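You operate a simulated robot arm through the tools that you are given. There is no shell and no other tool.

You are at the controls of a simulated two-armed robot. One attempt, no reset.

Task
Count the core samples on the profile worktop, then put as many of the spacer blocks from the profile worktop on the bracket shelf. Take the seam smoother and put it on the packing worktop. Fetch the press pad and set it on the hinge shelf. Fetch the dust pad and set it on the pad worktop. Take the door wiper and leave it on the butted sheets. Put the grey pad on the glue worktop away in the rail tray. Any order will do. Set down upright: spacer block, seam smoother.

Only the result counts: the job must be done as asked and must still hold three seconds after the hand-in. Knocking over, shifting, dropping, spilling or breaking anything else fails it. Flat cloth is picked up by pressing the open fingertips on it (5 to 10 N) and closing them slowly along it; thin cloth reads only 2 to 8 mm in the jaws.

Robot
Two 6-joint arms with two-finger parallel grippers on one trunk, on a base that moves. Base frame: it is fixed to the floor where the robot stands at the start and does not move with it; the origin is under the middle of the robot, x ahead of it, y to its left, z up; the surface under the hand at the start is at about z = 850. Readings come in mm, degrees, newtons and seconds.
The left shoulder is at the start at [80, 215, 1565], the right one opposite. With the tool pointing down near the work surface each hand reaches from about 100 to 700 mm from the robot's upright axis, wherever it stands, measured 20 degrees to its own side. Places, roughly: bracket shelf [-1200, 500, 200]; butted sheets (22x15 cm) [-8000, 3940, 800]; core sample [750, -500, 1000]; door wiper (7x5x4 cm) [-7700, 2700, 900]; dust pad (10x8x3 cm) [-7800, 3800, 800]; grey pad (7x5x4 cm) [500, 1700, 900]; hinge shelf (106x26 cm) [-3360, 5880, 220]; packing worktop [700, 4100, 800]; pad worktop [-7800, 1900, 800]; press pad (10x8x3 cm) [-7800, 3600, 800]; rail tray (50x19 cm) [-3060, -8620, 740]; seam smoother (4x4x7 cm) [700, 900, 900]; spacer block [500, -500, 750]. Payload 3.43 kg a hand.
Tool frame (each hand has its own): the origin (TCP) lies between the finger pads and is the grasp point; the fingertips stand 30 mm ahead of it; z points along the fingers, y is the line along which they close. Largest opening 94 mm; finger width 28, thickness 10; the body of the gripper, 50 by 96 mm, starts 55 mm behind the TCP.
Orientation is that of the tool frame in the base frame, as a unit quaternion [x, y, z, w]. With the fingers straight down and closing along the base's y, the tool's x points along the base's -x, its y along +y and its z along -z.

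Tools
- The arms move only by the tool move_arm. It takes "left_series", "right_series" or both (then of equal length, played together; a hand with none holds still); each is a list of rows, each a list of 7 numbers: the turn, a rotation vector about the tool's x, y, z in units of 4 degrees (1.0 is 4 degrees), then the shift along the tool's x, y, z in units of 40 mm (1.0 is 40 mm), then the closure in counts, from 0 (fully open) to 255 (shut). In form: [[wx, wy, wz, tx, ty, tz, gripper], ...]. A call has 1 to 20 rows; each row shifts and turns the commanded pose from where the row before left it, along the tool's axes as they then stand. A call with a number of a shift or a turn outside -1 to 1 is refused whole. Rows are played at 5 a second. More than 50 mm and 8.6 degrees between two rows, or a gripper value outside its range, and nothing of the call is played. Where a pose cannot be reached the arm comes as near as it can. A force on the tool above 40 N (or 10 N above the force at the start of the call, whichever is more), or a blocked arm, ends the call early, and 0.2 s more pass. Each finger travels about 72 mm/s and halts on what it meets, pressing with about 26 N; the grip force reading is that of the motor and also rises with nothing between the fingers. The clock runs only during rows and for 0.2 s after the last one: add rows that do not move to give the fingers time. It gives the time, the measured TCP pose, the force on the tool (base axes), the opening and the grip force at its end, in the units of the frame above (readings bear some noise), with the torque about the TCP (base axes, N m) and any sound that the robot's microphone picked up.
- Cameras (640 x 400 px; columns grow to the right, rows downward): "scene" is now at [52.5, 51.6, 1700.5]; the picture's right is [0.92, -0.39, -0.00], its down [-0.36, -0.86, -0.36] and it looks along [0.14, 0.33, -0.93] (base axes); focal length 214 px, centre (320, 200). "left" rides on the left gripper at [76, -14, -102] in its tool frame; the picture's right is [0.18, 0.98, 0.00], its down [-0.75, 0.14, -0.64] and it looks along [-0.63, 0.12, 0.77] (tool axes); focal length 243 px, centre (320, 200). "right" rides on the right gripper at [76, 14, -103] in its tool frame; the picture's right is [-0.18, 0.98, 0.00], its down [-0.75, -0.14, -0.64] and it looks along [-0.63, -0.12, 0.77] (tool axes); focal length 243 px, centre (320, 200). There is no depth. A picture from a camera that has moved, and an enlarged one, comes with that camera's place and axes in the base frame and with its lens.
- get_image(camera): a new picture of that camera. It takes no simulated time.
- slide_trunk(by): slides the trunk up (or, below 0, down) by that many mm; the arms and the scene camera ride with it, the base frame stays. It gives what a move gives, with no picture.
- drive_base(legs): drives the robot by 1 to 6 legs, each [ahead, left, turn to the left] in mm, mm and degrees, along the robot's own axes; the way and the turn of a leg run together, so that a leg with both is an arc; at most 1500 mm and 180 degrees a leg. The arms and the cameras ride along, it lands a little off, and it stops where it bumps. It gives what a move gives.
- aim_head(pan, tilt): turns the head with the scene camera to pan (to the left, within 86 degrees either way) and tilt (down, from -29 to 69), counted from straight ahead of the robot. It gives what a move gives.
- zoom(camera, box): a new picture of the part [left, top, right, bottom] of that camera's present view, enlarged. It takes no simulated time.
- finish_job(): hands the job in; it is judged then, once.

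Nothing tells you exact positions but the pictures and the camera data. Unless the task says otherwise, let go and move clear before handing in.

The tools are called after ">>>" by a JSON object that holds its "fn" and its "kwargs". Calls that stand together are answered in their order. move_arm: Moves the arms, as the interface text tells. Its arguments: {"type":"object","properties":{"left_series":{"type":"array"},"right_series":{"type":"array"}},"required":[]} The other tools are called the same way: slide_trunk (by) moves the trunk up or down; drive_base (legs) drives the base; aim_head (pan, tilt) turns the head that bears the scene camera; get_image (camera) takes a picture; zoom (camera, box) takes an enlarged picture of a part of a camera's view; finish_job () hands the job in.

At the start:

```text
clock: 0.0
left_tcp_pos: [647.6, -35.8, 1179.8]
left_tool_rot: [0.0, 1.0, -0.001, -0.001]
left_wrist_force: [0.0, -0.2, -0.3]
left_moment: [0.02, 0.03, -0.02]
left_opening: 94.1
left_grip_force: 0.0
right_tcp_pos: [375.0, -518.3, 999.5]
right_tool_rot: [0.0, 1.0, 0.0, 0.0]
right_wrist_force: [-0.2, 0.0, 0.0]
right_moment: [-0.01, -0.03, 0.03]
right_opening: 93.8
right_grip_force: 0.2
trunk travel left (down, up): [-795.0, 45.0]
robot x, y, heading: [0.9, 3.4, -0.2]
head pan, tilt (commanded): [67.1, 68.8]
```

scene: 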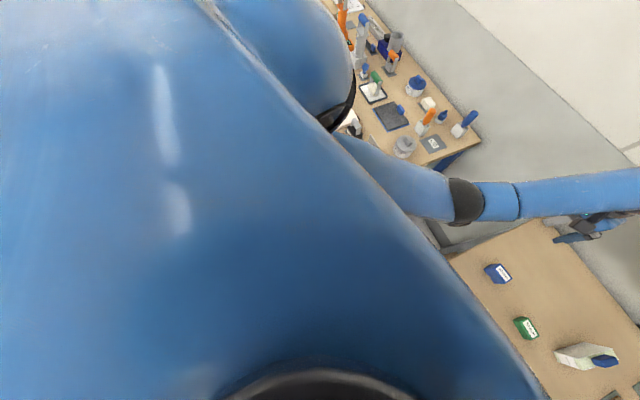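
right: 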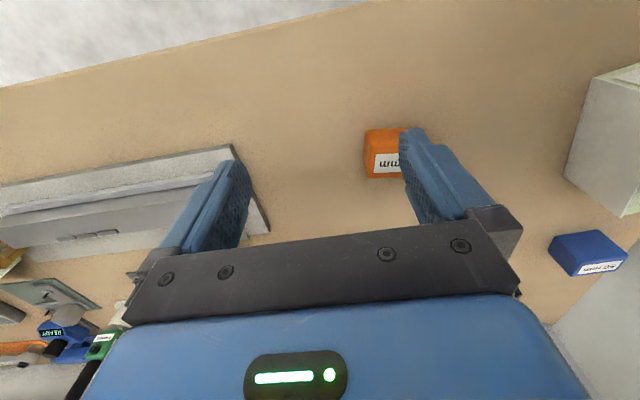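
left: 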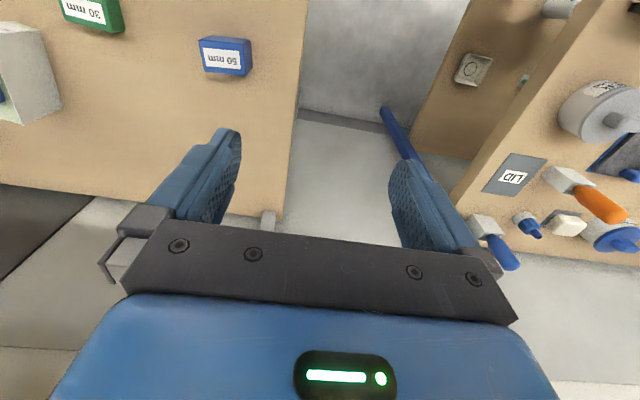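

I see the profile worktop to the front right with labelled blocks, and another worktop to the left. I'll look around with the head before moving anything.

>>> {"fn": "aim_head", "kwargs": {"pan": -35, "tilt": 50}}

```text
clock: 1.8
left_tcp_pos: [648.5, -35.8, 1178.4]
left_tool_rot: [0.0, 1.0, 0.0, 0.0]
left_wrist_force: [-0.3, -0.5, -0.2]
left_moment: [0.0, -0.05, -0.01]
left_opening: 93.9
left_grip_force: 0.0
right_tcp_pos: [375.6, -518.3, 999.4]
right_tool_rot: [0.0, 1.0, 0.0, -0.001]
right_wrist_force: [-0.4, -0.4, 0.7]
right_moment: [-0.03, -0.01, 0.02]
right_opening: 94.1
right_grip_force: 0.0
trunk travel left (down, up): [-795.0, 45.0]
robot x, y, heading: [3.3, -1.3, 0.1]
head pan, tilt (commanded): [-35.0, 50.0]
```

The head is now turned toward the profile worktop; I'll take a picture.

>>> {"fn": "get_image", "kwargs": {"camera": "scene"}}

>>> {"fn": "get_image", "kwargs": {"camera": "right"}}

>>> {"fn": "get_image", "kwargs": {"camera": "left"}}

```text
taken
camera scene: at [93.9, -43.9, 1722.4], right [-0.57, -0.82, 0.0], down [-0.63, 0.44, -0.64], along [0.53, -0.37, -0.77], focal length 214 px, centre (320, 200)
```

scene: 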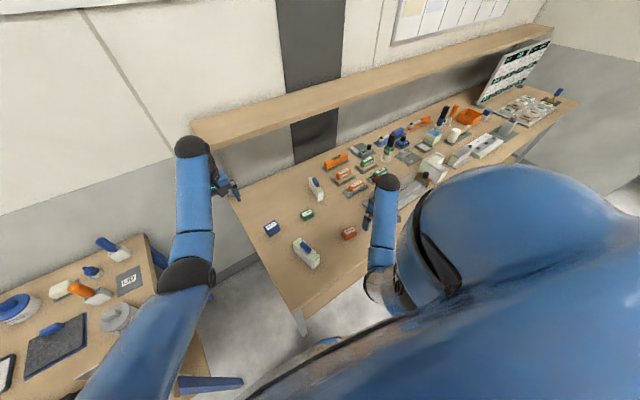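

```text
taken
camera right: at [299.8, -503.6, 1102.8], right [0.18, 0.98, 0.0], down [0.75, -0.14, 0.64], along [0.63, -0.12, -0.77], focal length 243 px, centre (320, 200)
```

right: 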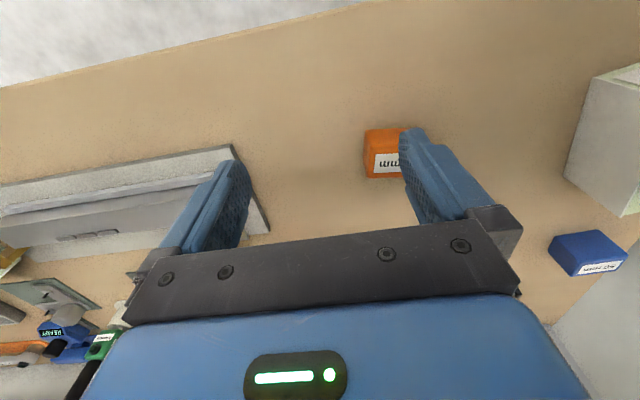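

```text
taken
camera left: at [571.1, -49.4, 1280.6], right [-0.18, 0.98, 0.0], down [0.75, 0.14, 0.64], along [0.63, 0.12, -0.77], focal length 243 px, centre (320, 200)
```

left: 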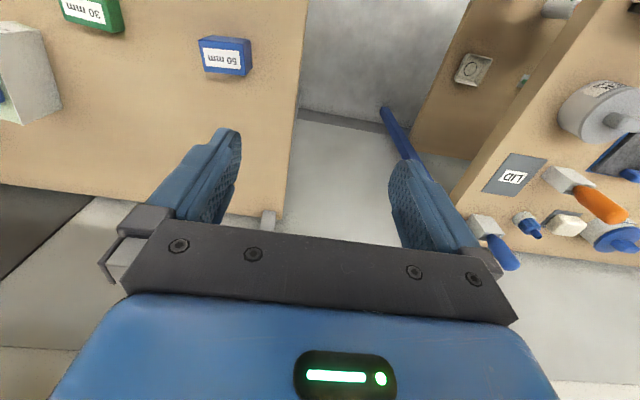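

The profile worktop holds many small items in various colours, including labelled blocks and a long shelf behind. I'll enlarge it to tell core samples and spacer blocks apart.

>>> {"fn": "zoom", "kwargs": {"camera": "scene", "box": [230, 110, 430, 235]}}

>>> {"fn": "zoom", "kwargs": {"camera": "scene", "box": [400, 70, 600, 195]}}

>>> {"fn": "zoom", "kwargs": {"camera": "scene", "box": [220, 150, 400, 280]}}

```text
3.20 times, centred on (330, 172) of scene
camera zoom: at [93.9, -43.9, 1722.4], right [-0.57, -0.82, 0.0], down [-0.63, 0.44, -0.64], along [0.53, -0.37, -0.77], focal length 686 px, centre (288, 288)
```

zoom: 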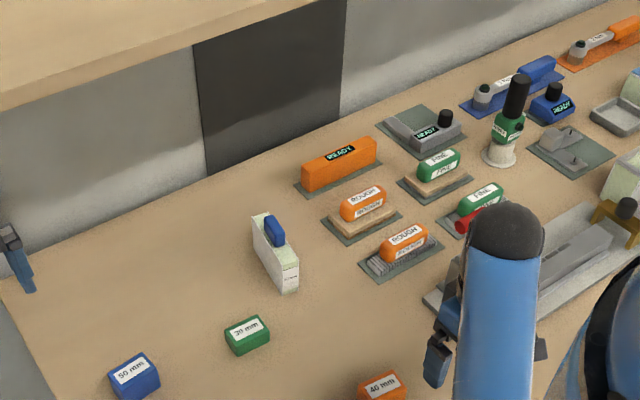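

```text
3.20 times, centred on (500, 132) of scene
camera zoom: at [93.9, -43.9, 1722.4], right [-0.57, -0.82, 0.0], down [-0.63, 0.44, -0.64], along [0.53, -0.37, -0.77], focal length 686 px, centre (-256, 416)
```

zoom: 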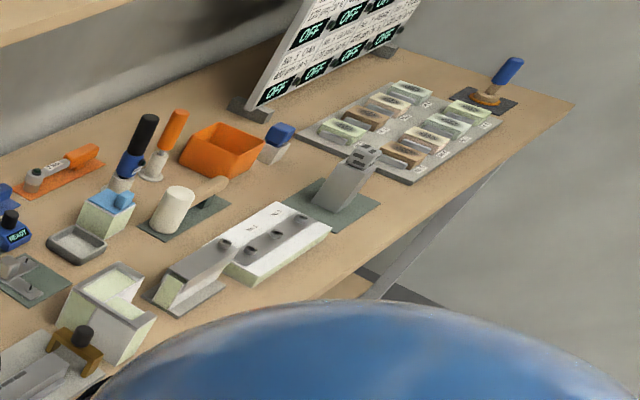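

```text
3.08 times, centred on (310, 215) of scene
camera zoom: at [93.9, -43.9, 1722.4], right [-0.57, -0.82, 0.0], down [-0.63, 0.44, -0.64], along [0.53, -0.37, -0.77], focal length 660 px, centre (351, 154)
```

zoom: 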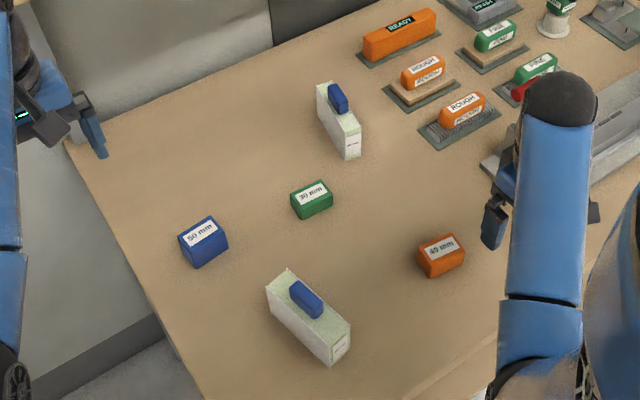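

Three spacer blocks (50, 30, 40 mm) and two upright foam-like boxes with blue caps are visible; others may hide behind the arm. I'll zoom on candidate items further along and then look around.

>>> {"fn": "zoom", "kwargs": {"camera": "scene", "box": [420, 90, 500, 140]}}

>>> {"fn": "zoom", "kwargs": {"camera": "scene", "box": [490, 70, 580, 126]}}

>>> {"fn": "zoom", "kwargs": {"camera": "scene", "box": [400, 125, 480, 175]}}

>>> {"fn": "zoom", "kwargs": {"camera": "scene", "box": [285, 170, 345, 208]}}

```text
8.00 times, centred on (460, 115) of scene
camera zoom: at [93.9, -43.9, 1722.4], right [-0.57, -0.82, 0.0], down [-0.63, 0.44, -0.64], along [0.53, -0.37, -0.77], focal length 1716 px, centre (-800, 880)
```

zoom: 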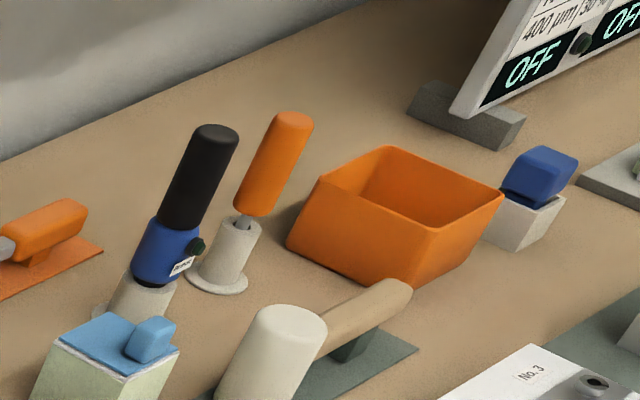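

```text
7.11 times, centred on (535, 98) of scene
camera zoom: at [93.9, -43.9, 1722.4], right [-0.57, -0.82, 0.0], down [-0.63, 0.44, -0.64], along [0.53, -0.37, -0.77], focal length 1525 px, centre (-1209, 925)
```

zoom: 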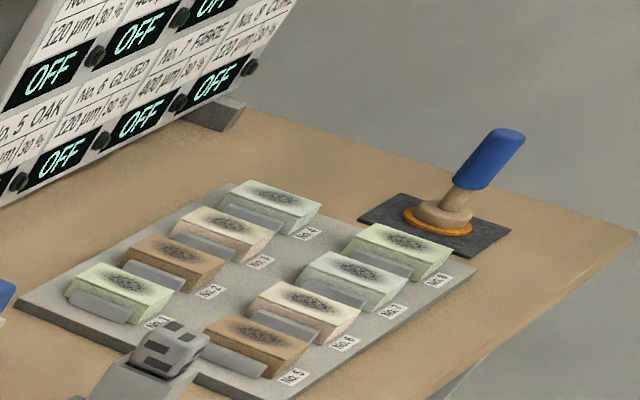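

```text
8.00 times, centred on (440, 150) of scene
camera zoom: at [93.9, -43.9, 1722.4], right [-0.57, -0.82, 0.0], down [-0.63, 0.44, -0.64], along [0.53, -0.37, -0.77], focal length 1716 px, centre (-640, 600)
```

zoom: 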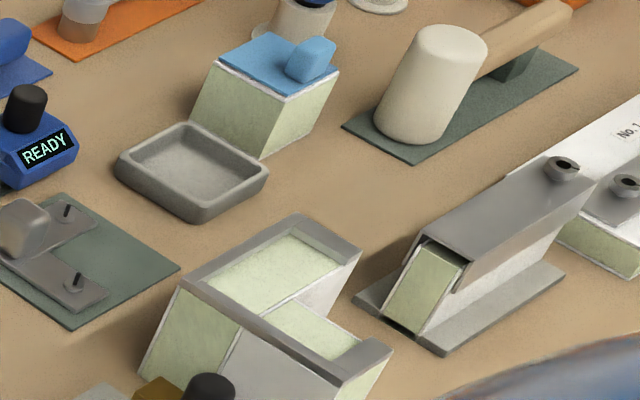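

```text
10.53 times, centred on (315, 189) of scene
camera zoom: at [93.9, -43.9, 1722.4], right [-0.57, -0.82, 0.0], down [-0.63, 0.44, -0.64], along [0.53, -0.37, -0.77], focal length 2258 px, centre (373, 316)
```

zoom: 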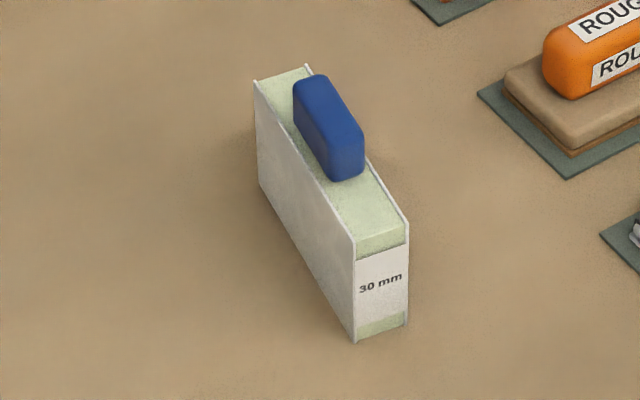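

Core samples look like panel offcuts with a blue knob ("30 mm" label). I'll look around the rest from this standpoint.

>>> {"fn": "aim_head", "kwargs": {"pan": -80, "tilt": 50}}

>>> {"fn": "get_image", "kwargs": {"camera": "scene"}}

>>> {"fn": "aim_head", "kwargs": {"pan": 10, "tilt": 45}}

>>> {"fn": "get_image", "kwargs": {"camera": "scene"}}

>>> {"fn": "aim_head", "kwargs": {"pan": 70, "tilt": 30}}

>>> {"fn": "get_image", "kwargs": {"camera": "scene"}}

```text
clock: 2.9
left_tcp_pos: [647.5, -35.7, 1178.0]
left_tool_rot: [0.0, 1.0, 0.0, -0.001]
left_wrist_force: [0.2, 1.0, 0.7]
left_moment: [0.0, 0.02, 0.0]
left_opening: 93.9
left_grip_force: 0.1
right_tcp_pos: [374.3, -518.1, 999.0]
right_tool_rot: [-0.001, 1.0, 0.0, 0.0]
right_wrist_force: [-0.3, 0.4, -1.1]
right_moment: [0.03, 0.01, -0.02]
right_opening: 94.1
right_grip_force: 0.0
trunk travel left (down, up): [-795.0, 45.0]
robot x, y, heading: [3.5, 3.1, 0.2]
head pan, tilt (commanded): [-80.0, 50.0]
```

```text
taken
camera scene: at [44.3, -75.6, 1722.4], right [-0.98, -0.17, 0.0], down [-0.13, 0.75, -0.64], along [0.11, -0.63, -0.77], focal length 214 px, centre (320, 200)
```

scene: 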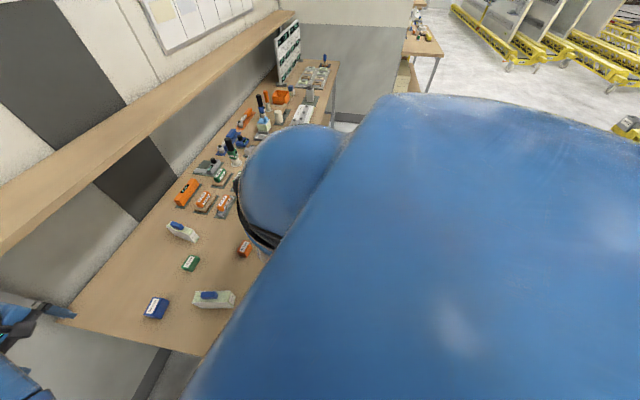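

```text
clock: 4.6
left_tcp_pos: [647.1, -35.5, 1178.8]
left_tool_rot: [0.0, 1.0, 0.0, 0.0]
left_wrist_force: [-0.1, 0.1, 0.2]
left_moment: [0.0, -0.01, 0.03]
left_opening: 94.1
left_grip_force: 0.1
right_tcp_pos: [375.3, -518.7, 1000.5]
right_tool_rot: [-0.001, 1.0, 0.0, 0.0]
right_wrist_force: [0.7, 0.0, 0.9]
right_moment: [-0.03, 0.0, -0.02]
right_opening: 93.8
right_grip_force: 0.0
trunk travel left (down, up): [-795.0, 45.0]
robot x, y, heading: [-2.1, 0.3, -0.2]
head pan, tilt (commanded): [10.0, 45.0]
```

```text
taken
camera scene: at [110.9, 14.4, 1729.3], right [0.17, -0.98, 0.0], down [-0.7, -0.12, -0.71], along [0.7, 0.12, -0.71], focal length 214 px, centre (320, 200)
```

scene: 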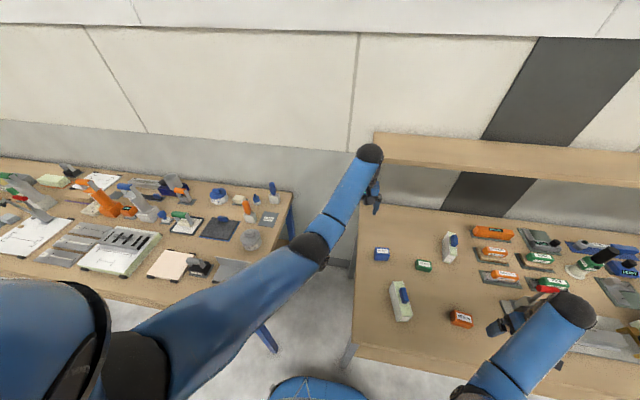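

```text
clock: 5.9
left_tcp_pos: [646.9, -35.5, 1179.1]
left_tool_rot: [0.0, 1.0, 0.0, -0.001]
left_wrist_force: [0.3, -0.2, 0.9]
left_moment: [0.02, 0.0, 0.0]
left_opening: 94.0
left_grip_force: 0.0
right_tcp_pos: [375.7, -517.5, 1000.9]
right_tool_rot: [0.0, 1.0, 0.0, 0.001]
right_wrist_force: [-1.0, -0.1, -0.3]
right_moment: [0.0, -0.01, -0.02]
right_opening: 94.0
right_grip_force: 0.1
trunk travel left (down, up): [-795.0, 45.0]
robot x, y, heading: [0.2, -1.4, 0.0]
head pan, tilt (commanded): [70.0, 30.0]
```

```text
taken
camera scene: at [61.8, 85.3, 1752.0], right [0.94, -0.34, 0.0], down [-0.17, -0.47, -0.87], along [0.3, 0.81, -0.5], focal length 214 px, centre (320, 200)
```

scene: 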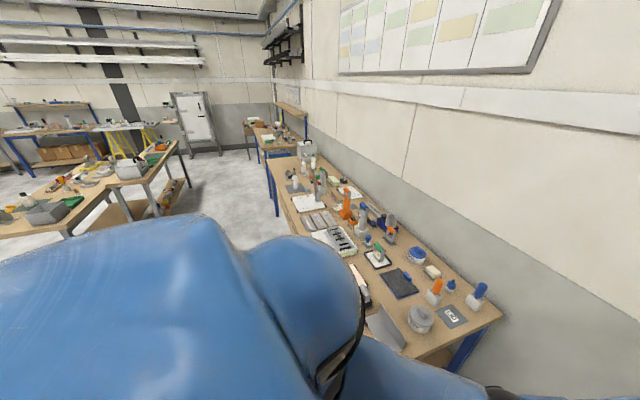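

The surroundings are a workshop with worktops along the wall ahead and others at the left rear. The spacer blocks sit at about (668,-170), (638,-345) and (443,-449); I'll zoom to get size and orientation before grasping.

>>> {"fn": "aim_head", "kwargs": {"pan": -20, "tilt": 60}}

>>> {"fn": "get_image", "kwargs": {"camera": "scene"}}

>>> {"fn": "zoom", "kwargs": {"camera": "right", "box": [300, 60, 640, 280]}}

>>> {"fn": "zoom", "kwargs": {"camera": "left", "box": [0, 0, 300, 190]}}

```text
clock: 7.5
left_tcp_pos: [647.2, -36.3, 1179.7]
left_tool_rot: [-0.001, 1.0, 0.0, 0.0]
left_wrist_force: [-0.7, 0.3, -0.2]
left_moment: [0.01, 0.03, -0.02]
left_opening: 94.0
left_grip_force: 0.1
right_tcp_pos: [374.2, -520.0, 999.0]
right_tool_rot: [0.0, 1.0, 0.0, 0.0]
right_wrist_force: [0.2, -1.0, -0.2]
right_moment: [0.01, 0.01, -0.02]
right_opening: 94.0
right_grip_force: 0.0
trunk travel left (down, up): [-795.0, 45.0]
robot x, y, heading: [3.8, 2.9, 0.1]
head pan, tilt (commanded): [-20.0, 60.0]
```

```text
taken
camera scene: at [93.5, -22.5, 1709.9], right [-0.34, -0.94, 0.0], down [-0.81, 0.3, -0.5], along [0.47, -0.17, -0.87], focal length 214 px, centre (320, 200)
```

scene: 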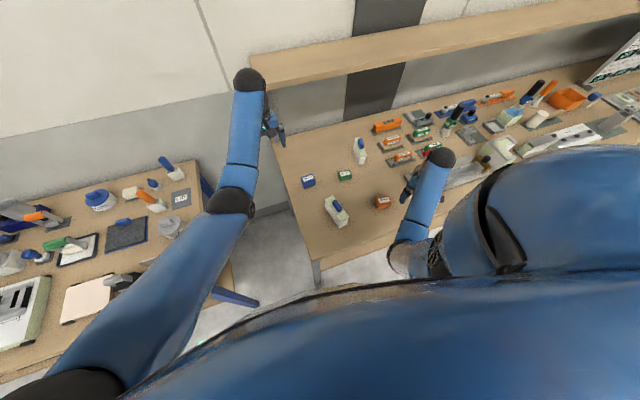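

```text
1.82 times, centred on (470, 170) of right
camera zoom: at [299.8, -503.6, 1102.8], right [0.18, 0.98, 0.0], down [0.75, -0.14, 0.64], along [0.63, -0.12, -0.77], focal length 441 px, centre (47, 254)
```

zoom: 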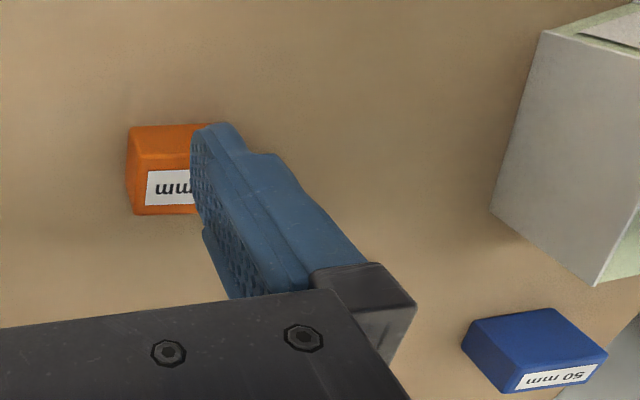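

```text
2.11 times, centred on (150, 95) of left
camera zoom: at [571.1, -49.4, 1280.6], right [-0.18, 0.98, 0.0], down [0.75, 0.14, 0.64], along [0.63, 0.12, -0.77], focal length 511 px, centre (678, 421)
```

zoom: 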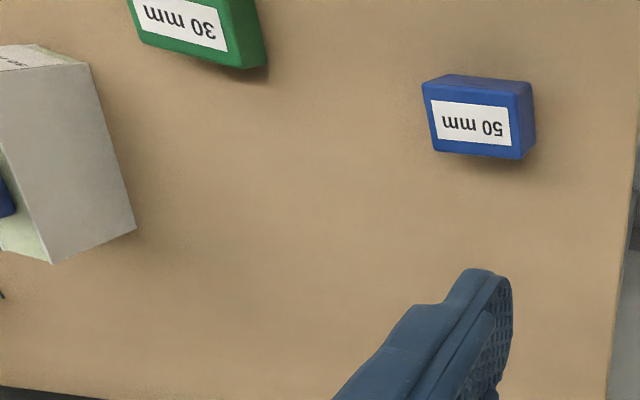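

I'll zoom onto the three spacer blocks in this nearer overhead view to measure their outlines.

>>> {"fn": "zoom", "kwargs": {"camera": "scene", "box": [295, 160, 405, 230]}}

>>> {"fn": "zoom", "kwargs": {"camera": "scene", "box": [370, 185, 400, 215]}}

>>> {"fn": "zoom", "kwargs": {"camera": "scene", "box": [293, 165, 323, 195]}}

>>> {"fn": "zoom", "kwargs": {"camera": "scene", "box": [330, 160, 360, 190]}}

```text
5.71 times, centred on (350, 195) of scene
camera zoom: at [93.5, -22.5, 1709.9], right [-0.34, -0.94, 0.0], down [-0.81, 0.3, -0.5], along [0.47, -0.17, -0.87], focal length 1226 px, centre (149, 229)
```

zoom: 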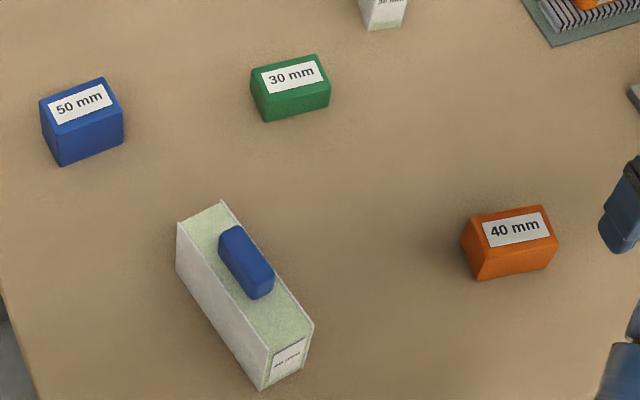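

```text
13.33 times, centred on (385, 200) of scene
camera zoom: at [93.5, -22.5, 1709.9], right [-0.34, -0.94, 0.0], down [-0.81, 0.3, -0.5], along [0.47, -0.17, -0.87], focal length 2860 px, centre (-547, 200)
```

zoom: 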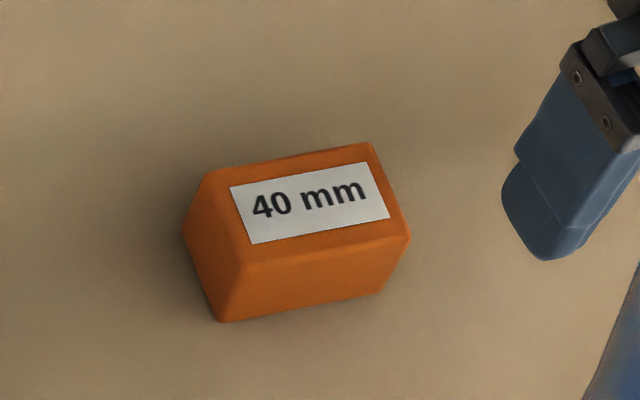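

```text
13.33 times, centred on (308, 180) of scene
camera zoom: at [93.5, -22.5, 1709.9], right [-0.34, -0.94, 0.0], down [-0.81, 0.3, -0.5], along [0.47, -0.17, -0.87], focal length 2860 px, centre (480, 467)
```

zoom: 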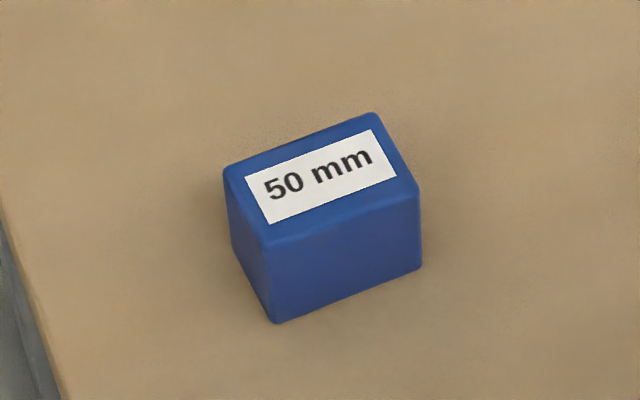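

```text
13.33 times, centred on (345, 175) of scene
camera zoom: at [93.5, -22.5, 1709.9], right [-0.34, -0.94, 0.0], down [-0.81, 0.3, -0.5], along [0.47, -0.17, -0.87], focal length 2860 px, centre (-13, 533)
```

zoom: 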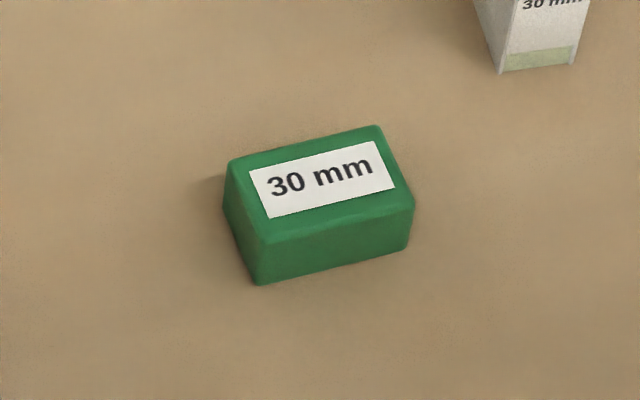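

The blocks are 60×40 footprints with heights 30/40/50 mm, each yawed slightly; the orange one is centred near (440,-450). I'll bring the right hand above it, yawed to match.

>>> {"fn": "move_arm", "kwargs": {"right_series": [[0, 0, 0, -0.82, 0.855, 0, 0], [0, 0, 0, -0.82, 0.855, 0, 0], [0, 0, 0.77, 0, 0, 0.4, 0], [0, 0, 0.77, 0, 0, 0.4, 0], [0, 0, 0.77, 0, 0, 0.4, 0], [0, 0, 0, 0, 0, 0, 0]]}}

>>> {"fn": "get_image", "kwargs": {"camera": "right"}}

>>> {"fn": "get_image", "kwargs": {"camera": "scene"}}

```text
clock: 8.9
left_tcp_pos: [647.4, -35.8, 1178.2]
left_tool_rot: [0.0, 1.0, 0.0, 0.0]
left_wrist_force: [0.2, 0.3, 0.2]
left_moment: [0.0, 0.0, 0.03]
left_opening: 94.0
left_grip_force: 0.0
right_tcp_pos: [440.6, -449.7, 950.7]
right_tool_rot: [0.081, 0.997, 0.0, 0.0]
right_wrist_force: [0.3, 0.1, 0.2]
right_moment: [0.0, -0.01, 0.03]
right_opening: 93.9
right_grip_force: 0.1
trunk travel left (down, up): [-795.0, 45.0]
robot x, y, heading: [-2.6, -1.6, 0.0]
head pan, tilt (commanded): [-20.0, 60.0]
```

```text
taken
camera right: at [368.2, -422.1, 1054.5], right [0.34, 0.94, 0.0], down [0.72, -0.26, 0.64], along [0.6, -0.22, -0.77], focal length 243 px, centre (320, 200)
```

right: 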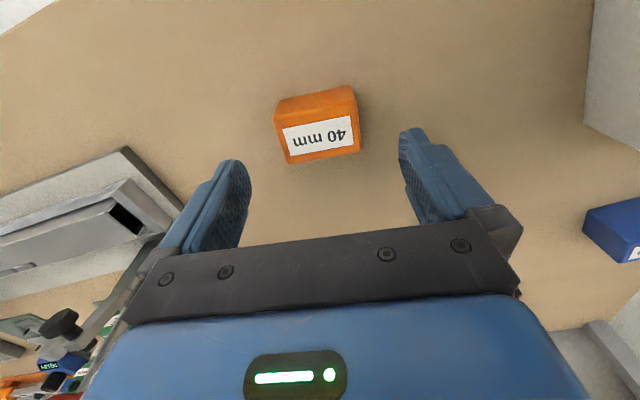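

```text
taken
camera scene: at [93.7, -22.3, 1709.9], right [-0.34, -0.94, 0.0], down [-0.81, 0.3, -0.5], along [0.47, -0.17, -0.87], focal length 214 px, centre (320, 200)
```

scene: 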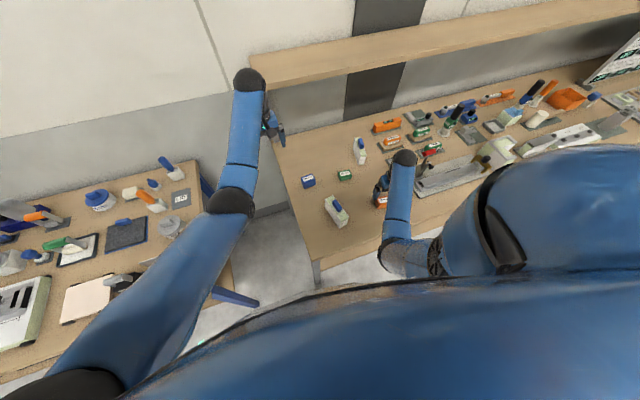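

The right hand is aligned over the orange 40 mm block. I'll descend to about z = 887 and close.

>>> {"fn": "move_arm", "kwargs": {"right_series": [[0, 0, 0, 0, 0, 0.53, 0], [0, 0, 0, 0, 0, 0.53, 0], [0, 0, 0, 0, 0, 0.53, 0], [0, 0, 0, 0, 0, 0, 0], [0, 0, 0, 0, 0, 0, 255], [0, 0, 0, 0, 0, 0, 255], [0, 0, 0, 0, 0, 0, 255], [0, 0, 0, 0, 0, 0, 255]]}}

>>> {"fn": "get_image", "kwargs": {"camera": "right"}}

```text
clock: 10.7
left_tcp_pos: [646.8, -36.0, 1178.4]
left_tool_rot: [-0.001, 1.0, 0.0, -0.001]
left_wrist_force: [-0.2, 0.3, -1.3]
left_moment: [0.03, 0.03, 0.0]
left_opening: 93.8
left_grip_force: 0.1
right_tcp_pos: [440.9, -449.7, 887.4]
right_tool_rot: [0.08, 0.997, 0.0, -0.001]
right_wrist_force: [0.5, 0.3, -0.3]
right_moment: [-0.03, -0.01, 0.03]
right_opening: 64.1
right_grip_force: 26.0
trunk travel left (down, up): [-795.0, 45.0]
robot x, y, heading: [1.3, 0.6, 0.1]
head pan, tilt (commanded): [-20.0, 60.0]
```

```text
taken
camera right: at [369.1, -422.6, 991.4], right [0.34, 0.94, 0.0], down [0.72, -0.26, 0.64], along [0.6, -0.22, -0.77], focal length 243 px, centre (320, 200)
```

right: 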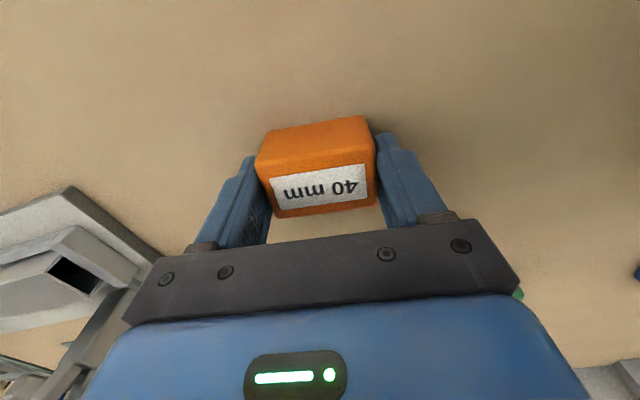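

The orange block is gripped (64 mm). I'll lift it clear and look down at the base to judge how much room there is for turning.

>>> {"fn": "move_arm", "kwargs": {"right_series": [[0, 0, 0, 0, 0, -0.5, 255], [0, 0, 0, 0, 0, -0.9, 255], [0, 0, 0, 0, 0, -0.9, 255], [0, 0, 0, 0, 0, -0.9, 255], [0, 0, 0, 0, 0, -0.9, 255], [0, 0, 0, 0, 0, -0.9, 255], [0, 0, 0, 0, 0, -0.9, 255]]}}

>>> {"fn": "aim_head", "kwargs": {"pan": 0, "tilt": 69}}

>>> {"fn": "get_image", "kwargs": {"camera": "scene"}}

>>> {"fn": "get_image", "kwargs": {"camera": "right"}}

```text
clock: 12.3
left_tcp_pos: [647.7, -36.7, 1178.8]
left_tool_rot: [0.0, 1.0, 0.0, -0.001]
left_wrist_force: [0.5, 0.1, 0.1]
left_moment: [0.01, -0.01, 0.03]
left_opening: 93.9
left_grip_force: 0.1
right_tcp_pos: [465.9, -465.7, 1031.0]
right_tool_rot: [0.081, 0.997, -0.002, 0.0]
right_wrist_force: [0.3, 0.4, -0.5]
right_moment: [0.01, 0.03, -0.04]
right_opening: 64.1
right_grip_force: 26.2
right hand out of reach, approached as far as the arm can: row 5, 6, 7
trunk travel left (down, up): [-795.0, 45.0]
robot x, y, heading: [1.1, -1.0, -0.1]
head pan, tilt (commanded): [-20.0, 60.0]
```

```text
clock: 13.1
left_tcp_pos: [647.3, -36.0, 1177.5]
left_tool_rot: [0.0, 1.0, 0.001, 0.0]
left_wrist_force: [-0.7, 0.9, -0.5]
left_moment: [0.01, -0.02, -0.02]
left_opening: 94.0
left_grip_force: 0.1
right_tcp_pos: [465.1, -465.9, 1031.4]
right_tool_rot: [0.08, 0.997, -0.001, 0.001]
right_wrist_force: [0.2, 0.0, -0.9]
right_moment: [-0.04, 0.01, 0.0]
right_opening: 63.8
right_grip_force: 25.8
trunk travel left (down, up): [-795.0, 45.0]
robot x, y, heading: [-3.7, -2.8, -0.1]
head pan, tilt (commanded): [0.0, 68.8]
```

```text
taken
camera scene: at [87.1, 0.1, 1700.5], right [0.0, -1.0, 0.0], down [-0.93, 0.0, -0.36], along [0.36, 0.0, -0.93], focal length 214 px, centre (320, 200)
```

scene: 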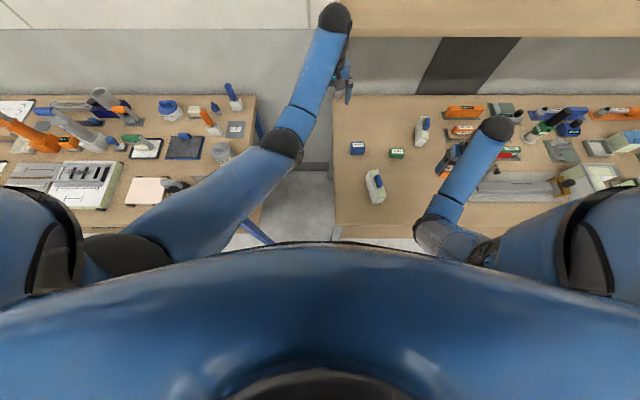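

```text
taken
camera right: at [393.2, -439.1, 1134.1], right [0.34, 0.94, 0.0], down [0.72, -0.26, 0.64], along [0.61, -0.22, -0.77], focal length 243 px, centre (320, 200)
```

right: 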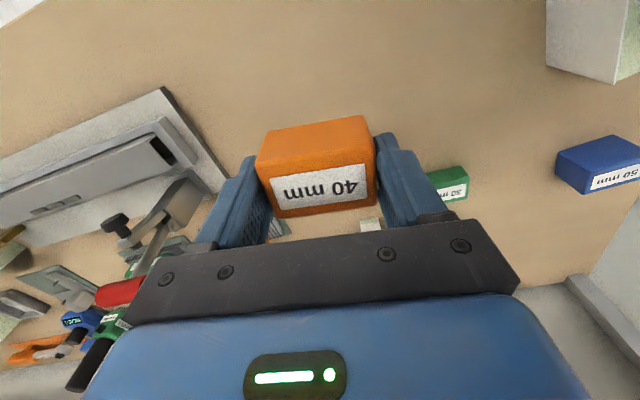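

The right hand with the orange block reached its upper limit at z≈1031, which clears the table. I'll turn the base right in place so the left arm can reach the blue 50 mm block.

>>> {"fn": "drive_base", "kwargs": {"legs": [[0, 0, -12]]}}

>>> {"fn": "get_image", "kwargs": {"camera": "scene"}}

```text
clock: 14.3
left_tcp_pos: [627.1, -166.5, 1178.2]
left_tool_rot: [0.104, 0.995, 0.0, -0.001]
left_wrist_force: [1.1, -0.1, 0.3]
left_moment: [-0.02, 0.04, -0.03]
left_opening: 94.0
left_grip_force: 0.1
right_tcp_pos: [360.3, -549.8, 1031.4]
right_tool_rot: [0.184, 0.983, -0.002, 0.001]
right_wrist_force: [0.8, 0.4, -0.9]
right_moment: [0.02, 0.0, -0.02]
right_opening: 64.3
right_grip_force: 26.0
trunk travel left (down, up): [-795.0, 45.0]
robot x, y, heading: [4.0, -0.7, -11.7]
head pan, tilt (commanded): [0.0, 68.8]
```

```text
taken
camera scene: at [86.7, -15.0, 1700.4], right [-0.21, -0.98, 0.0], down [-0.91, 0.19, -0.36], along [0.35, -0.08, -0.93], focal length 214 px, centre (320, 200)
```

scene: 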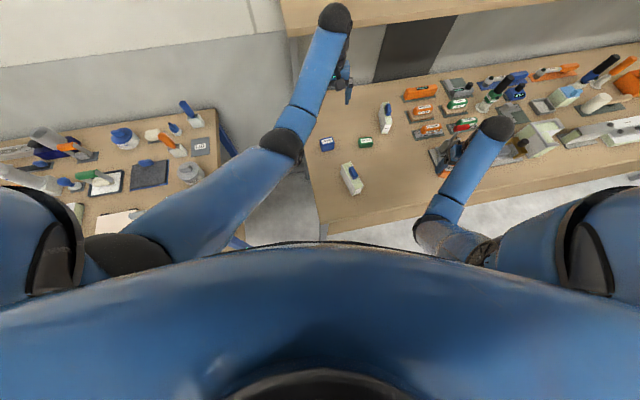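

The turn is smooth with no bump. I'll continue turning right by another 24 degrees.

>>> {"fn": "drive_base", "kwargs": {"legs": [[0, 0, -24]]}}

>>> {"fn": "get_image", "kwargs": {"camera": "left"}}

>>> {"fn": "get_image", "kwargs": {"camera": "scene"}}

```text
clock: 15.9
left_tcp_pos: [505.6, -404.5, 1178.8]
left_tool_rot: [0.306, 0.952, 0.0, 0.0]
left_wrist_force: [0.7, 0.7, 0.3]
left_moment: [0.0, -0.02, 0.02]
left_opening: 93.7
left_grip_force: 0.0
right_tcp_pos: [108.1, -649.1, 1031.0]
right_tool_rot: [0.382, 0.924, 0.0, 0.0]
right_wrist_force: [-0.1, -0.2, -1.0]
right_moment: [0.0, 0.02, 0.0]
right_opening: 63.9
right_grip_force: 26.1
trunk travel left (down, up): [-795.0, 45.0]
robot x, y, heading: [-1.1, 1.4, -35.7]
head pan, tilt (commanded): [0.0, 68.8]
```

```text
taken
camera left: at [436.0, -372.5, 1280.3], right [0.42, 0.91, 0.0], down [0.69, -0.33, 0.64], along [0.58, -0.27, -0.77], focal length 243 px, centre (320, 200)
```

left: 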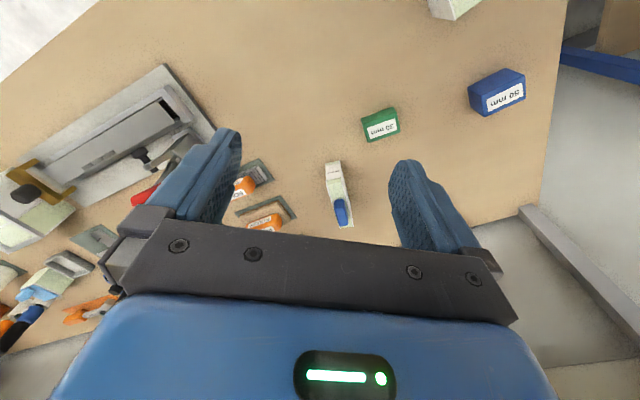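

```text
taken
camera scene: at [71.9, -49.2, 1700.4], right [-0.58, -0.81, 0.0], down [-0.76, 0.54, -0.36], along [0.29, -0.21, -0.93], focal length 214 px, centre (320, 200)
```

scene: 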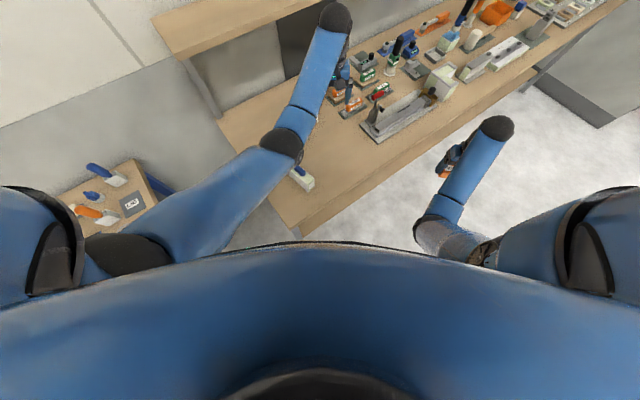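

The left hand is now well placed to reach the blue block at about (660,-170). I'll move it over the block and turn the fingers to match the block's axis while descending to a hover.

>>> {"fn": "move_arm", "kwargs": {"left_series": [[0, 0, 0, 0.033, 0.8775, 0, 0], [0, 0, 0, 0.033, 0.8775, 0, 0], [0, 0, 0, 0.033, 0.8775, 0, 0], [0, 0, 0, 0.033, 0.8775, 0, 0], [0, 0, 0, 0.033, 0.8775, 0, 0], [0, 0, 0, 0.033, 0.8775, 0, 0], [0, 0, 0, 0.033, 0.8775, 0, 0], [0, 0, 0, 0.033, 0.8775, 0, 0], [0, 0, -1, 0, 0, 0.5, 0], [0, 0, -1, 0, 0, 0.5, 0], [0, 0, -1, 0, 0, 0.5, 0], [0, 0, -1, 0, 0, 0.5, 0], [0, 0, -1, 0, 0, 0.5, 0], [0, 0, -1, 0, 0, 0.5, 0], [0, 0, -1, 0, 0, 0.5, 0], [0, 0, -1, 0, 0, 0.5, 0], [0, 0, -1, 0, 0, 0.5, 0], [0, 0, -1, 0, 0, 0.5, 0], [0, 0, 0, 0, 0, 0, 0]]}}

>>> {"fn": "get_image", "kwargs": {"camera": "left"}}

```text
clock: 19.9
left_tcp_pos: [692.3, -205.6, 948.1]
left_tool_rot: [-0.039, 0.999, 0.0, 0.0]
left_wrist_force: [-0.3, -0.3, -0.9]
left_moment: [0.0, 0.0, -0.01]
left_opening: 93.9
left_grip_force: 0.0
left hand out of reach, approached as far as the arm can: row 1, 2, 3, 4, 5, 7
right_tcp_pos: [105.8, -648.9, 1032.3]
right_tool_rot: [0.382, 0.924, -0.002, 0.001]
right_wrist_force: [0.6, 0.2, -1.1]
right_moment: [0.01, -0.03, 0.02]
right_opening: 63.9
right_grip_force: 25.7
trunk travel left (down, up): [-795.0, 45.0]
robot x, y, heading: [-0.0, 1.0, -35.6]
head pan, tilt (commanded): [0.0, 68.8]
```

```text
taken
camera left: at [615.2, -225.3, 1051.2], right [-0.26, 0.97, 0.0], down [0.74, 0.2, 0.64], along [0.62, 0.17, -0.77], focal length 243 px, centre (320, 200)
```

left: 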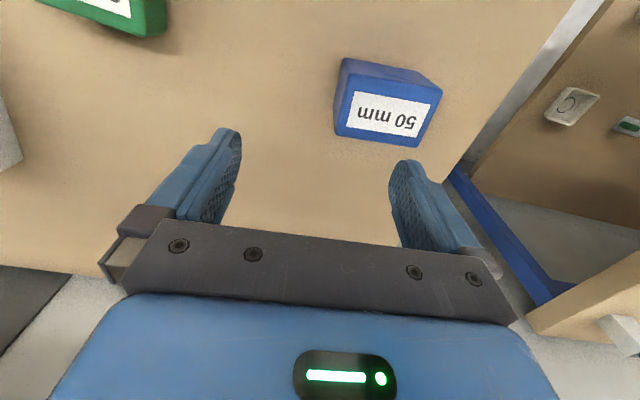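

The left hand landed at (692,-206,948) because of a reach limit en route; the picture confirms the blue block at about (659,-170). I'll correct the offset and descend.

>>> {"fn": "move_arm", "kwargs": {"left_series": [[0, 0, 0, 0.37, 0.47, 0, 0], [0, 0, 0, 0.37, 0.47, 0, 0], [0, 0, 0, 0, 0, 0, 0]]}}

>>> {"fn": "get_image", "kwargs": {"camera": "left"}}

```text
clock: 20.7
left_tcp_pos: [657.4, -170.3, 948.9]
left_tool_rot: [-0.038, 0.999, 0.0, 0.001]
left_wrist_force: [0.7, 0.1, -0.5]
left_moment: [-0.02, 0.02, 0.02]
left_opening: 94.0
left_grip_force: 0.0
right_tcp_pos: [106.1, -650.3, 1031.0]
right_tool_rot: [0.381, 0.925, -0.002, 0.0]
right_wrist_force: [0.0, 0.5, -1.2]
right_moment: [0.03, 0.0, 0.0]
right_opening: 63.8
right_grip_force: 26.3
trunk travel left (down, up): [-795.0, 45.0]
robot x, y, heading: [1.8, 1.5, -35.8]
head pan, tilt (commanded): [0.0, 68.8]
```

```text
taken
camera left: at [582.5, -189.9, 1051.4], right [-0.26, 0.97, 0.0], down [0.74, 0.2, 0.64], along [0.62, 0.17, -0.77], focal length 243 px, centre (320, 200)
```

left: 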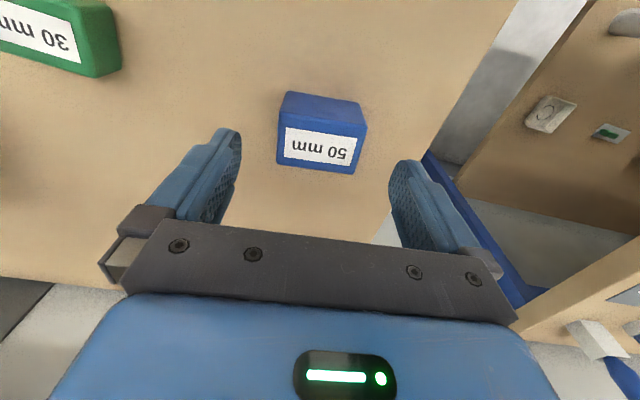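

The blue block is centred between the fingers. I'll descend and grip it.

>>> {"fn": "move_arm", "kwargs": {"left_series": [[0, 0, 0, 0, 0, 0.5, 0], [0, 0, 0, 0, 0, 0.5, 0], [0, 0, 0, 0, 0, 0.45, 0], [0, 0, 0, 0, 0, 0, 0], [0, 0, 0, 0, 0, 0, 255], [0, 0, 0, 0, 0, 0, 255], [0, 0, 0, 0, 0, 0, 255], [0, 0, 0, 0, 0, 0, 255]]}}

>>> {"fn": "get_image", "kwargs": {"camera": "left"}}

```text
clock: 22.5
left_tcp_pos: [655.6, -170.9, 893.0]
left_tool_rot: [-0.038, 0.999, 0.0, 0.0]
left_wrist_force: [-0.5, 0.0, 1.2]
left_moment: [-0.04, -0.03, 0.0]
left_opening: 64.1
left_grip_force: 26.0
right_tcp_pos: [105.6, -648.8, 1030.4]
right_tool_rot: [0.382, 0.924, -0.001, 0.0]
right_wrist_force: [0.0, 0.5, -1.2]
right_moment: [-0.01, 0.0, 0.0]
right_opening: 63.8
right_grip_force: 26.2
trunk travel left (down, up): [-795.0, 45.0]
robot x, y, heading: [4.5, -0.6, -35.6]
head pan, tilt (commanded): [0.0, 68.8]
```

```text
taken
camera left: at [581.6, -190.4, 994.1], right [-0.26, 0.97, 0.0], down [0.74, 0.2, 0.64], along [0.62, 0.17, -0.77], focal length 243 px, centre (320, 200)
```

left: 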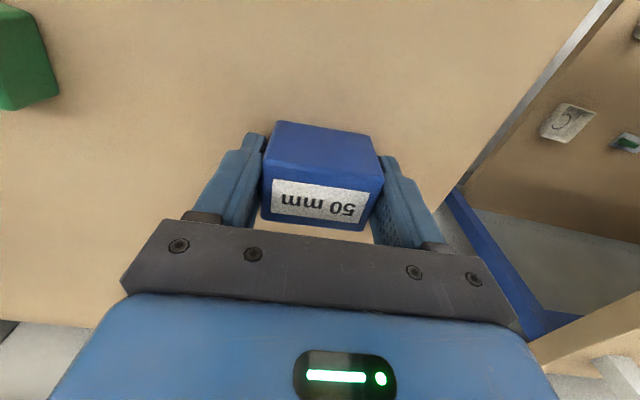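

Both blocks are gripped. I'll lift the left hand and raise the trunk for clearance, then look over the whole worktop to confirm the core-sample count.

>>> {"fn": "move_arm", "kwargs": {"left_series": [[0, 0, 0, 0, 0, -0.5, 255], [0, 0, 0, 0, 0, -0.8, 255], [0, 0, 0, 0, 0, -0.8, 255], [0, 0, 0, 0, 0, -0.8, 255], [0, 0, 0, 0, 0, -0.8, 255], [0, 0, 0, 0, 0, -0.8, 255]]}}

>>> {"fn": "slide_trunk", "kwargs": {"by": 45}}

>>> {"fn": "aim_head", "kwargs": {"pan": 0, "tilt": 45}}

>>> {"fn": "get_image", "kwargs": {"camera": "scene"}}

```text
clock: 23.9
left_tcp_pos: [656.0, -170.1, 1072.6]
left_tool_rot: [-0.037, 0.999, 0.0, 0.0]
left_wrist_force: [0.1, -0.2, -0.7]
left_moment: [0.0, -0.01, -0.01]
left_opening: 64.2
left_grip_force: 26.3
right_tcp_pos: [105.1, -648.2, 1031.6]
right_tool_rot: [0.383, 0.924, -0.001, 0.0]
right_wrist_force: [0.8, 0.5, -0.9]
right_moment: [0.0, -0.01, 0.03]
right_opening: 64.1
right_grip_force: 26.1
trunk travel left (down, up): [-795.0, 45.0]
robot x, y, heading: [-0.0, 3.5, -35.4]
head pan, tilt (commanded): [0.0, 68.8]
```

```text
clock: 24.8
left_tcp_pos: [657.5, -170.7, 1117.1]
left_tool_rot: [-0.038, 0.999, -0.001, 0.0]
left_wrist_force: [-0.2, -0.4, -1.4]
left_moment: [0.01, 0.0, -0.01]
left_opening: 64.0
left_grip_force: 26.2
right_tcp_pos: [105.7, -650.0, 1075.8]
right_tool_rot: [0.382, 0.924, -0.001, 0.001]
right_wrist_force: [0.7, -0.4, -0.5]
right_moment: [0.02, 0.03, -0.01]
right_opening: 64.0
right_grip_force: 25.9
trunk travel left (down, up): [-840.0, 0.0]
robot x, y, heading: [0.6, 1.7, -35.6]
head pan, tilt (commanded): [0.0, 68.8]
```

```text
clock: 25.7
left_tcp_pos: [656.3, -170.1, 1117.0]
left_tool_rot: [-0.037, 0.999, 0.0, 0.0]
left_wrist_force: [0.0, -0.9, -0.7]
left_moment: [-0.03, 0.02, 0.01]
left_opening: 64.1
left_grip_force: 26.4
right_tcp_pos: [107.5, -650.1, 1076.1]
right_tool_rot: [0.382, 0.924, -0.001, 0.0]
right_wrist_force: [0.5, 0.3, -0.6]
right_moment: [0.02, 0.0, 0.01]
right_opening: 64.0
right_grip_force: 25.5
trunk travel left (down, up): [-840.0, 0.0]
robot x, y, heading: [-1.1, -1.8, -35.6]
head pan, tilt (commanded): [0.0, 45.0]
```

```text
taken
camera scene: at [92.0, -64.9, 1774.2], right [-0.58, -0.81, 0.0], down [-0.57, 0.41, -0.71], along [0.57, -0.41, -0.71], focal length 214 px, centre (320, 200)
```

scene: 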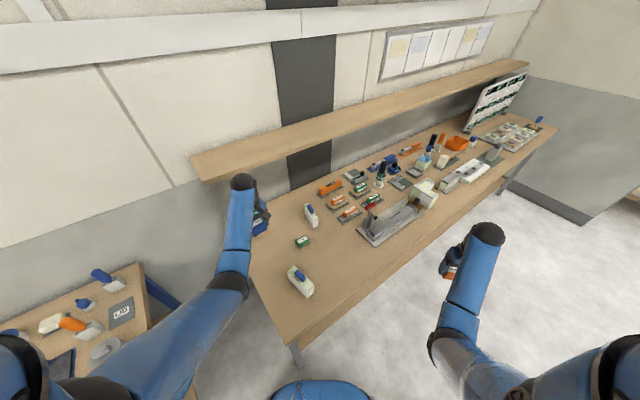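

Almost the whole profile worktop is in view now. I'll zoom in along it to check for any other core samples.

>>> {"fn": "zoom", "kwargs": {"camera": "scene", "box": [280, 160, 400, 235]}}

>>> {"fn": "zoom", "kwargs": {"camera": "scene", "box": [360, 130, 470, 200]}}

>>> {"fn": "zoom", "kwargs": {"camera": "scene", "box": [440, 100, 560, 175]}}

>>> {"fn": "zoom", "kwargs": {"camera": "scene", "box": [250, 220, 410, 350]}}

```text
5.33 times, centred on (340, 198) of scene
camera zoom: at [92.0, -64.9, 1774.2], right [-0.58, -0.81, 0.0], down [-0.57, 0.41, -0.71], along [0.57, -0.41, -0.71], focal length 1144 px, centre (213, 213)
```

zoom: 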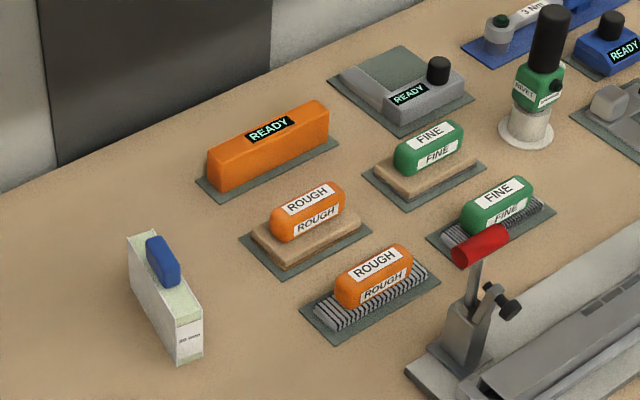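

```text
5.71 times, centred on (415, 165) of scene
camera zoom: at [92.0, -64.9, 1774.2], right [-0.58, -0.81, 0.0], down [-0.57, 0.41, -0.71], along [0.57, -0.41, -0.71], focal length 1226 px, centre (-223, 400)
```

zoom: 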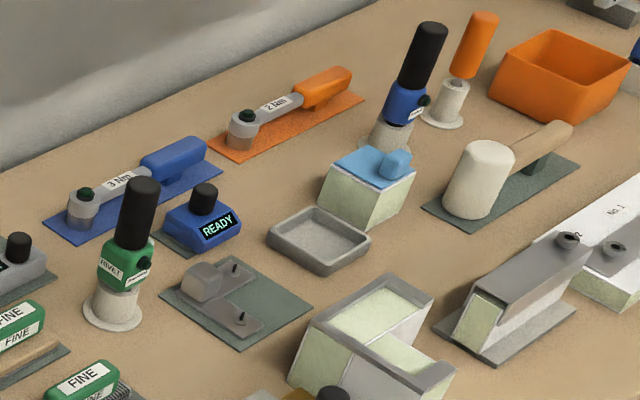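

```text
5.33 times, centred on (500, 138) of scene
camera zoom: at [92.0, -64.9, 1774.2], right [-0.58, -0.81, 0.0], down [-0.57, 0.41, -0.71], along [0.57, -0.41, -0.71], focal length 1144 px, centre (-640, 533)
```

zoom: 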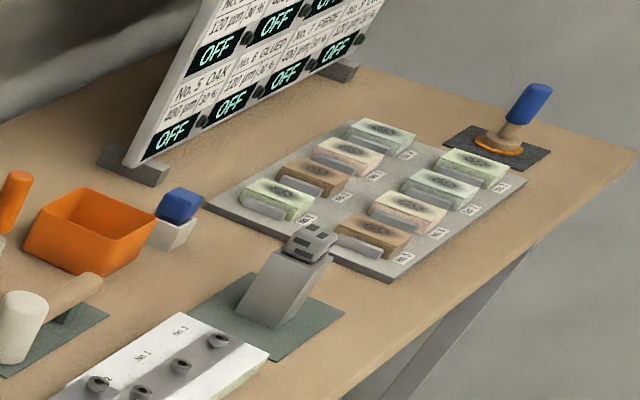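

```text
3.08 times, centred on (330, 285) of scene
camera zoom: at [92.0, -64.9, 1774.2], right [-0.58, -0.81, 0.0], down [-0.57, 0.41, -0.71], along [0.57, -0.41, -0.71], focal length 660 px, centre (289, -62)
```

zoom: 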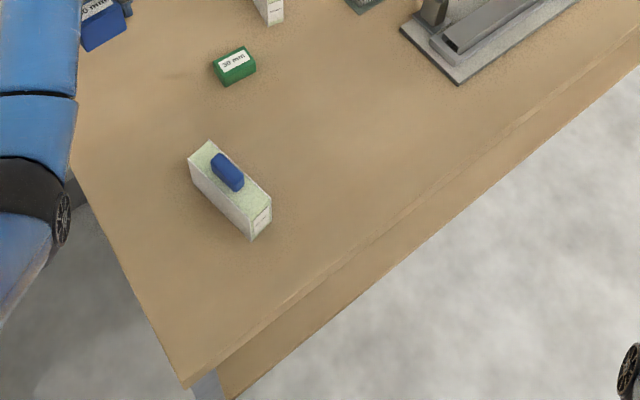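

Two core samples are clear; the small white item with a blue top by the orange bin needs a closer look. I'll zoom onto it.

>>> {"fn": "zoom", "kwargs": {"camera": "scene", "box": [455, 122, 495, 150]}}

>>> {"fn": "zoom", "kwargs": {"camera": "scene", "box": [280, 255, 325, 300]}}

>>> {"fn": "zoom", "kwargs": {"camera": "scene", "box": [400, 165, 450, 215]}}

```text
14.29 times, centred on (475, 136) of scene
camera zoom: at [92.0, -64.9, 1774.2], right [-0.58, -0.81, 0.0], down [-0.57, 0.41, -0.71], along [0.57, -0.41, -0.71], focal length 3064 px, centre (-1894, 1114)
```

zoom: 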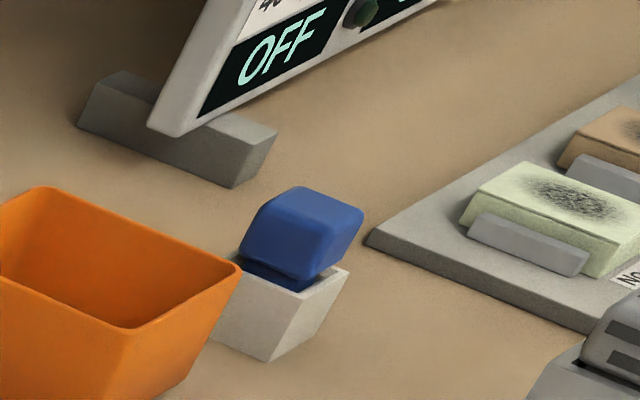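

```text
8.89 times, centred on (302, 278) of scene
camera zoom: at [92.0, -64.9, 1774.2], right [-0.58, -0.81, 0.0], down [-0.57, 0.41, -0.71], along [0.57, -0.41, -0.71], focal length 1906 px, centre (476, -489)
```

zoom: 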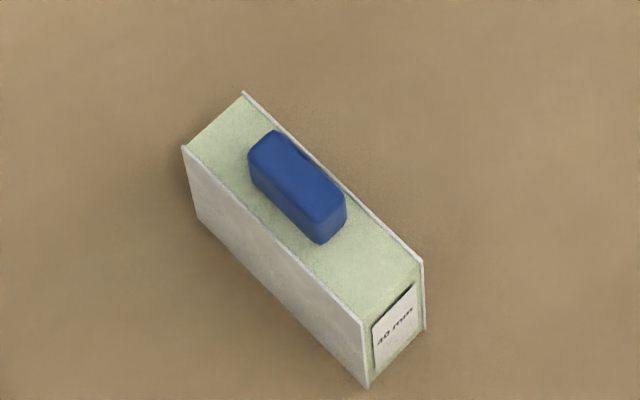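

```text
8.00 times, centred on (425, 190) of scene
camera zoom: at [92.0, -64.9, 1774.2], right [-0.58, -0.81, 0.0], down [-0.57, 0.41, -0.71], along [0.57, -0.41, -0.71], focal length 1716 px, centre (-520, 280)
```

zoom: 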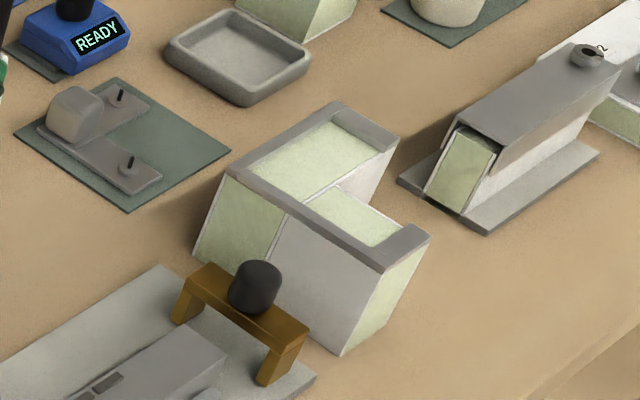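

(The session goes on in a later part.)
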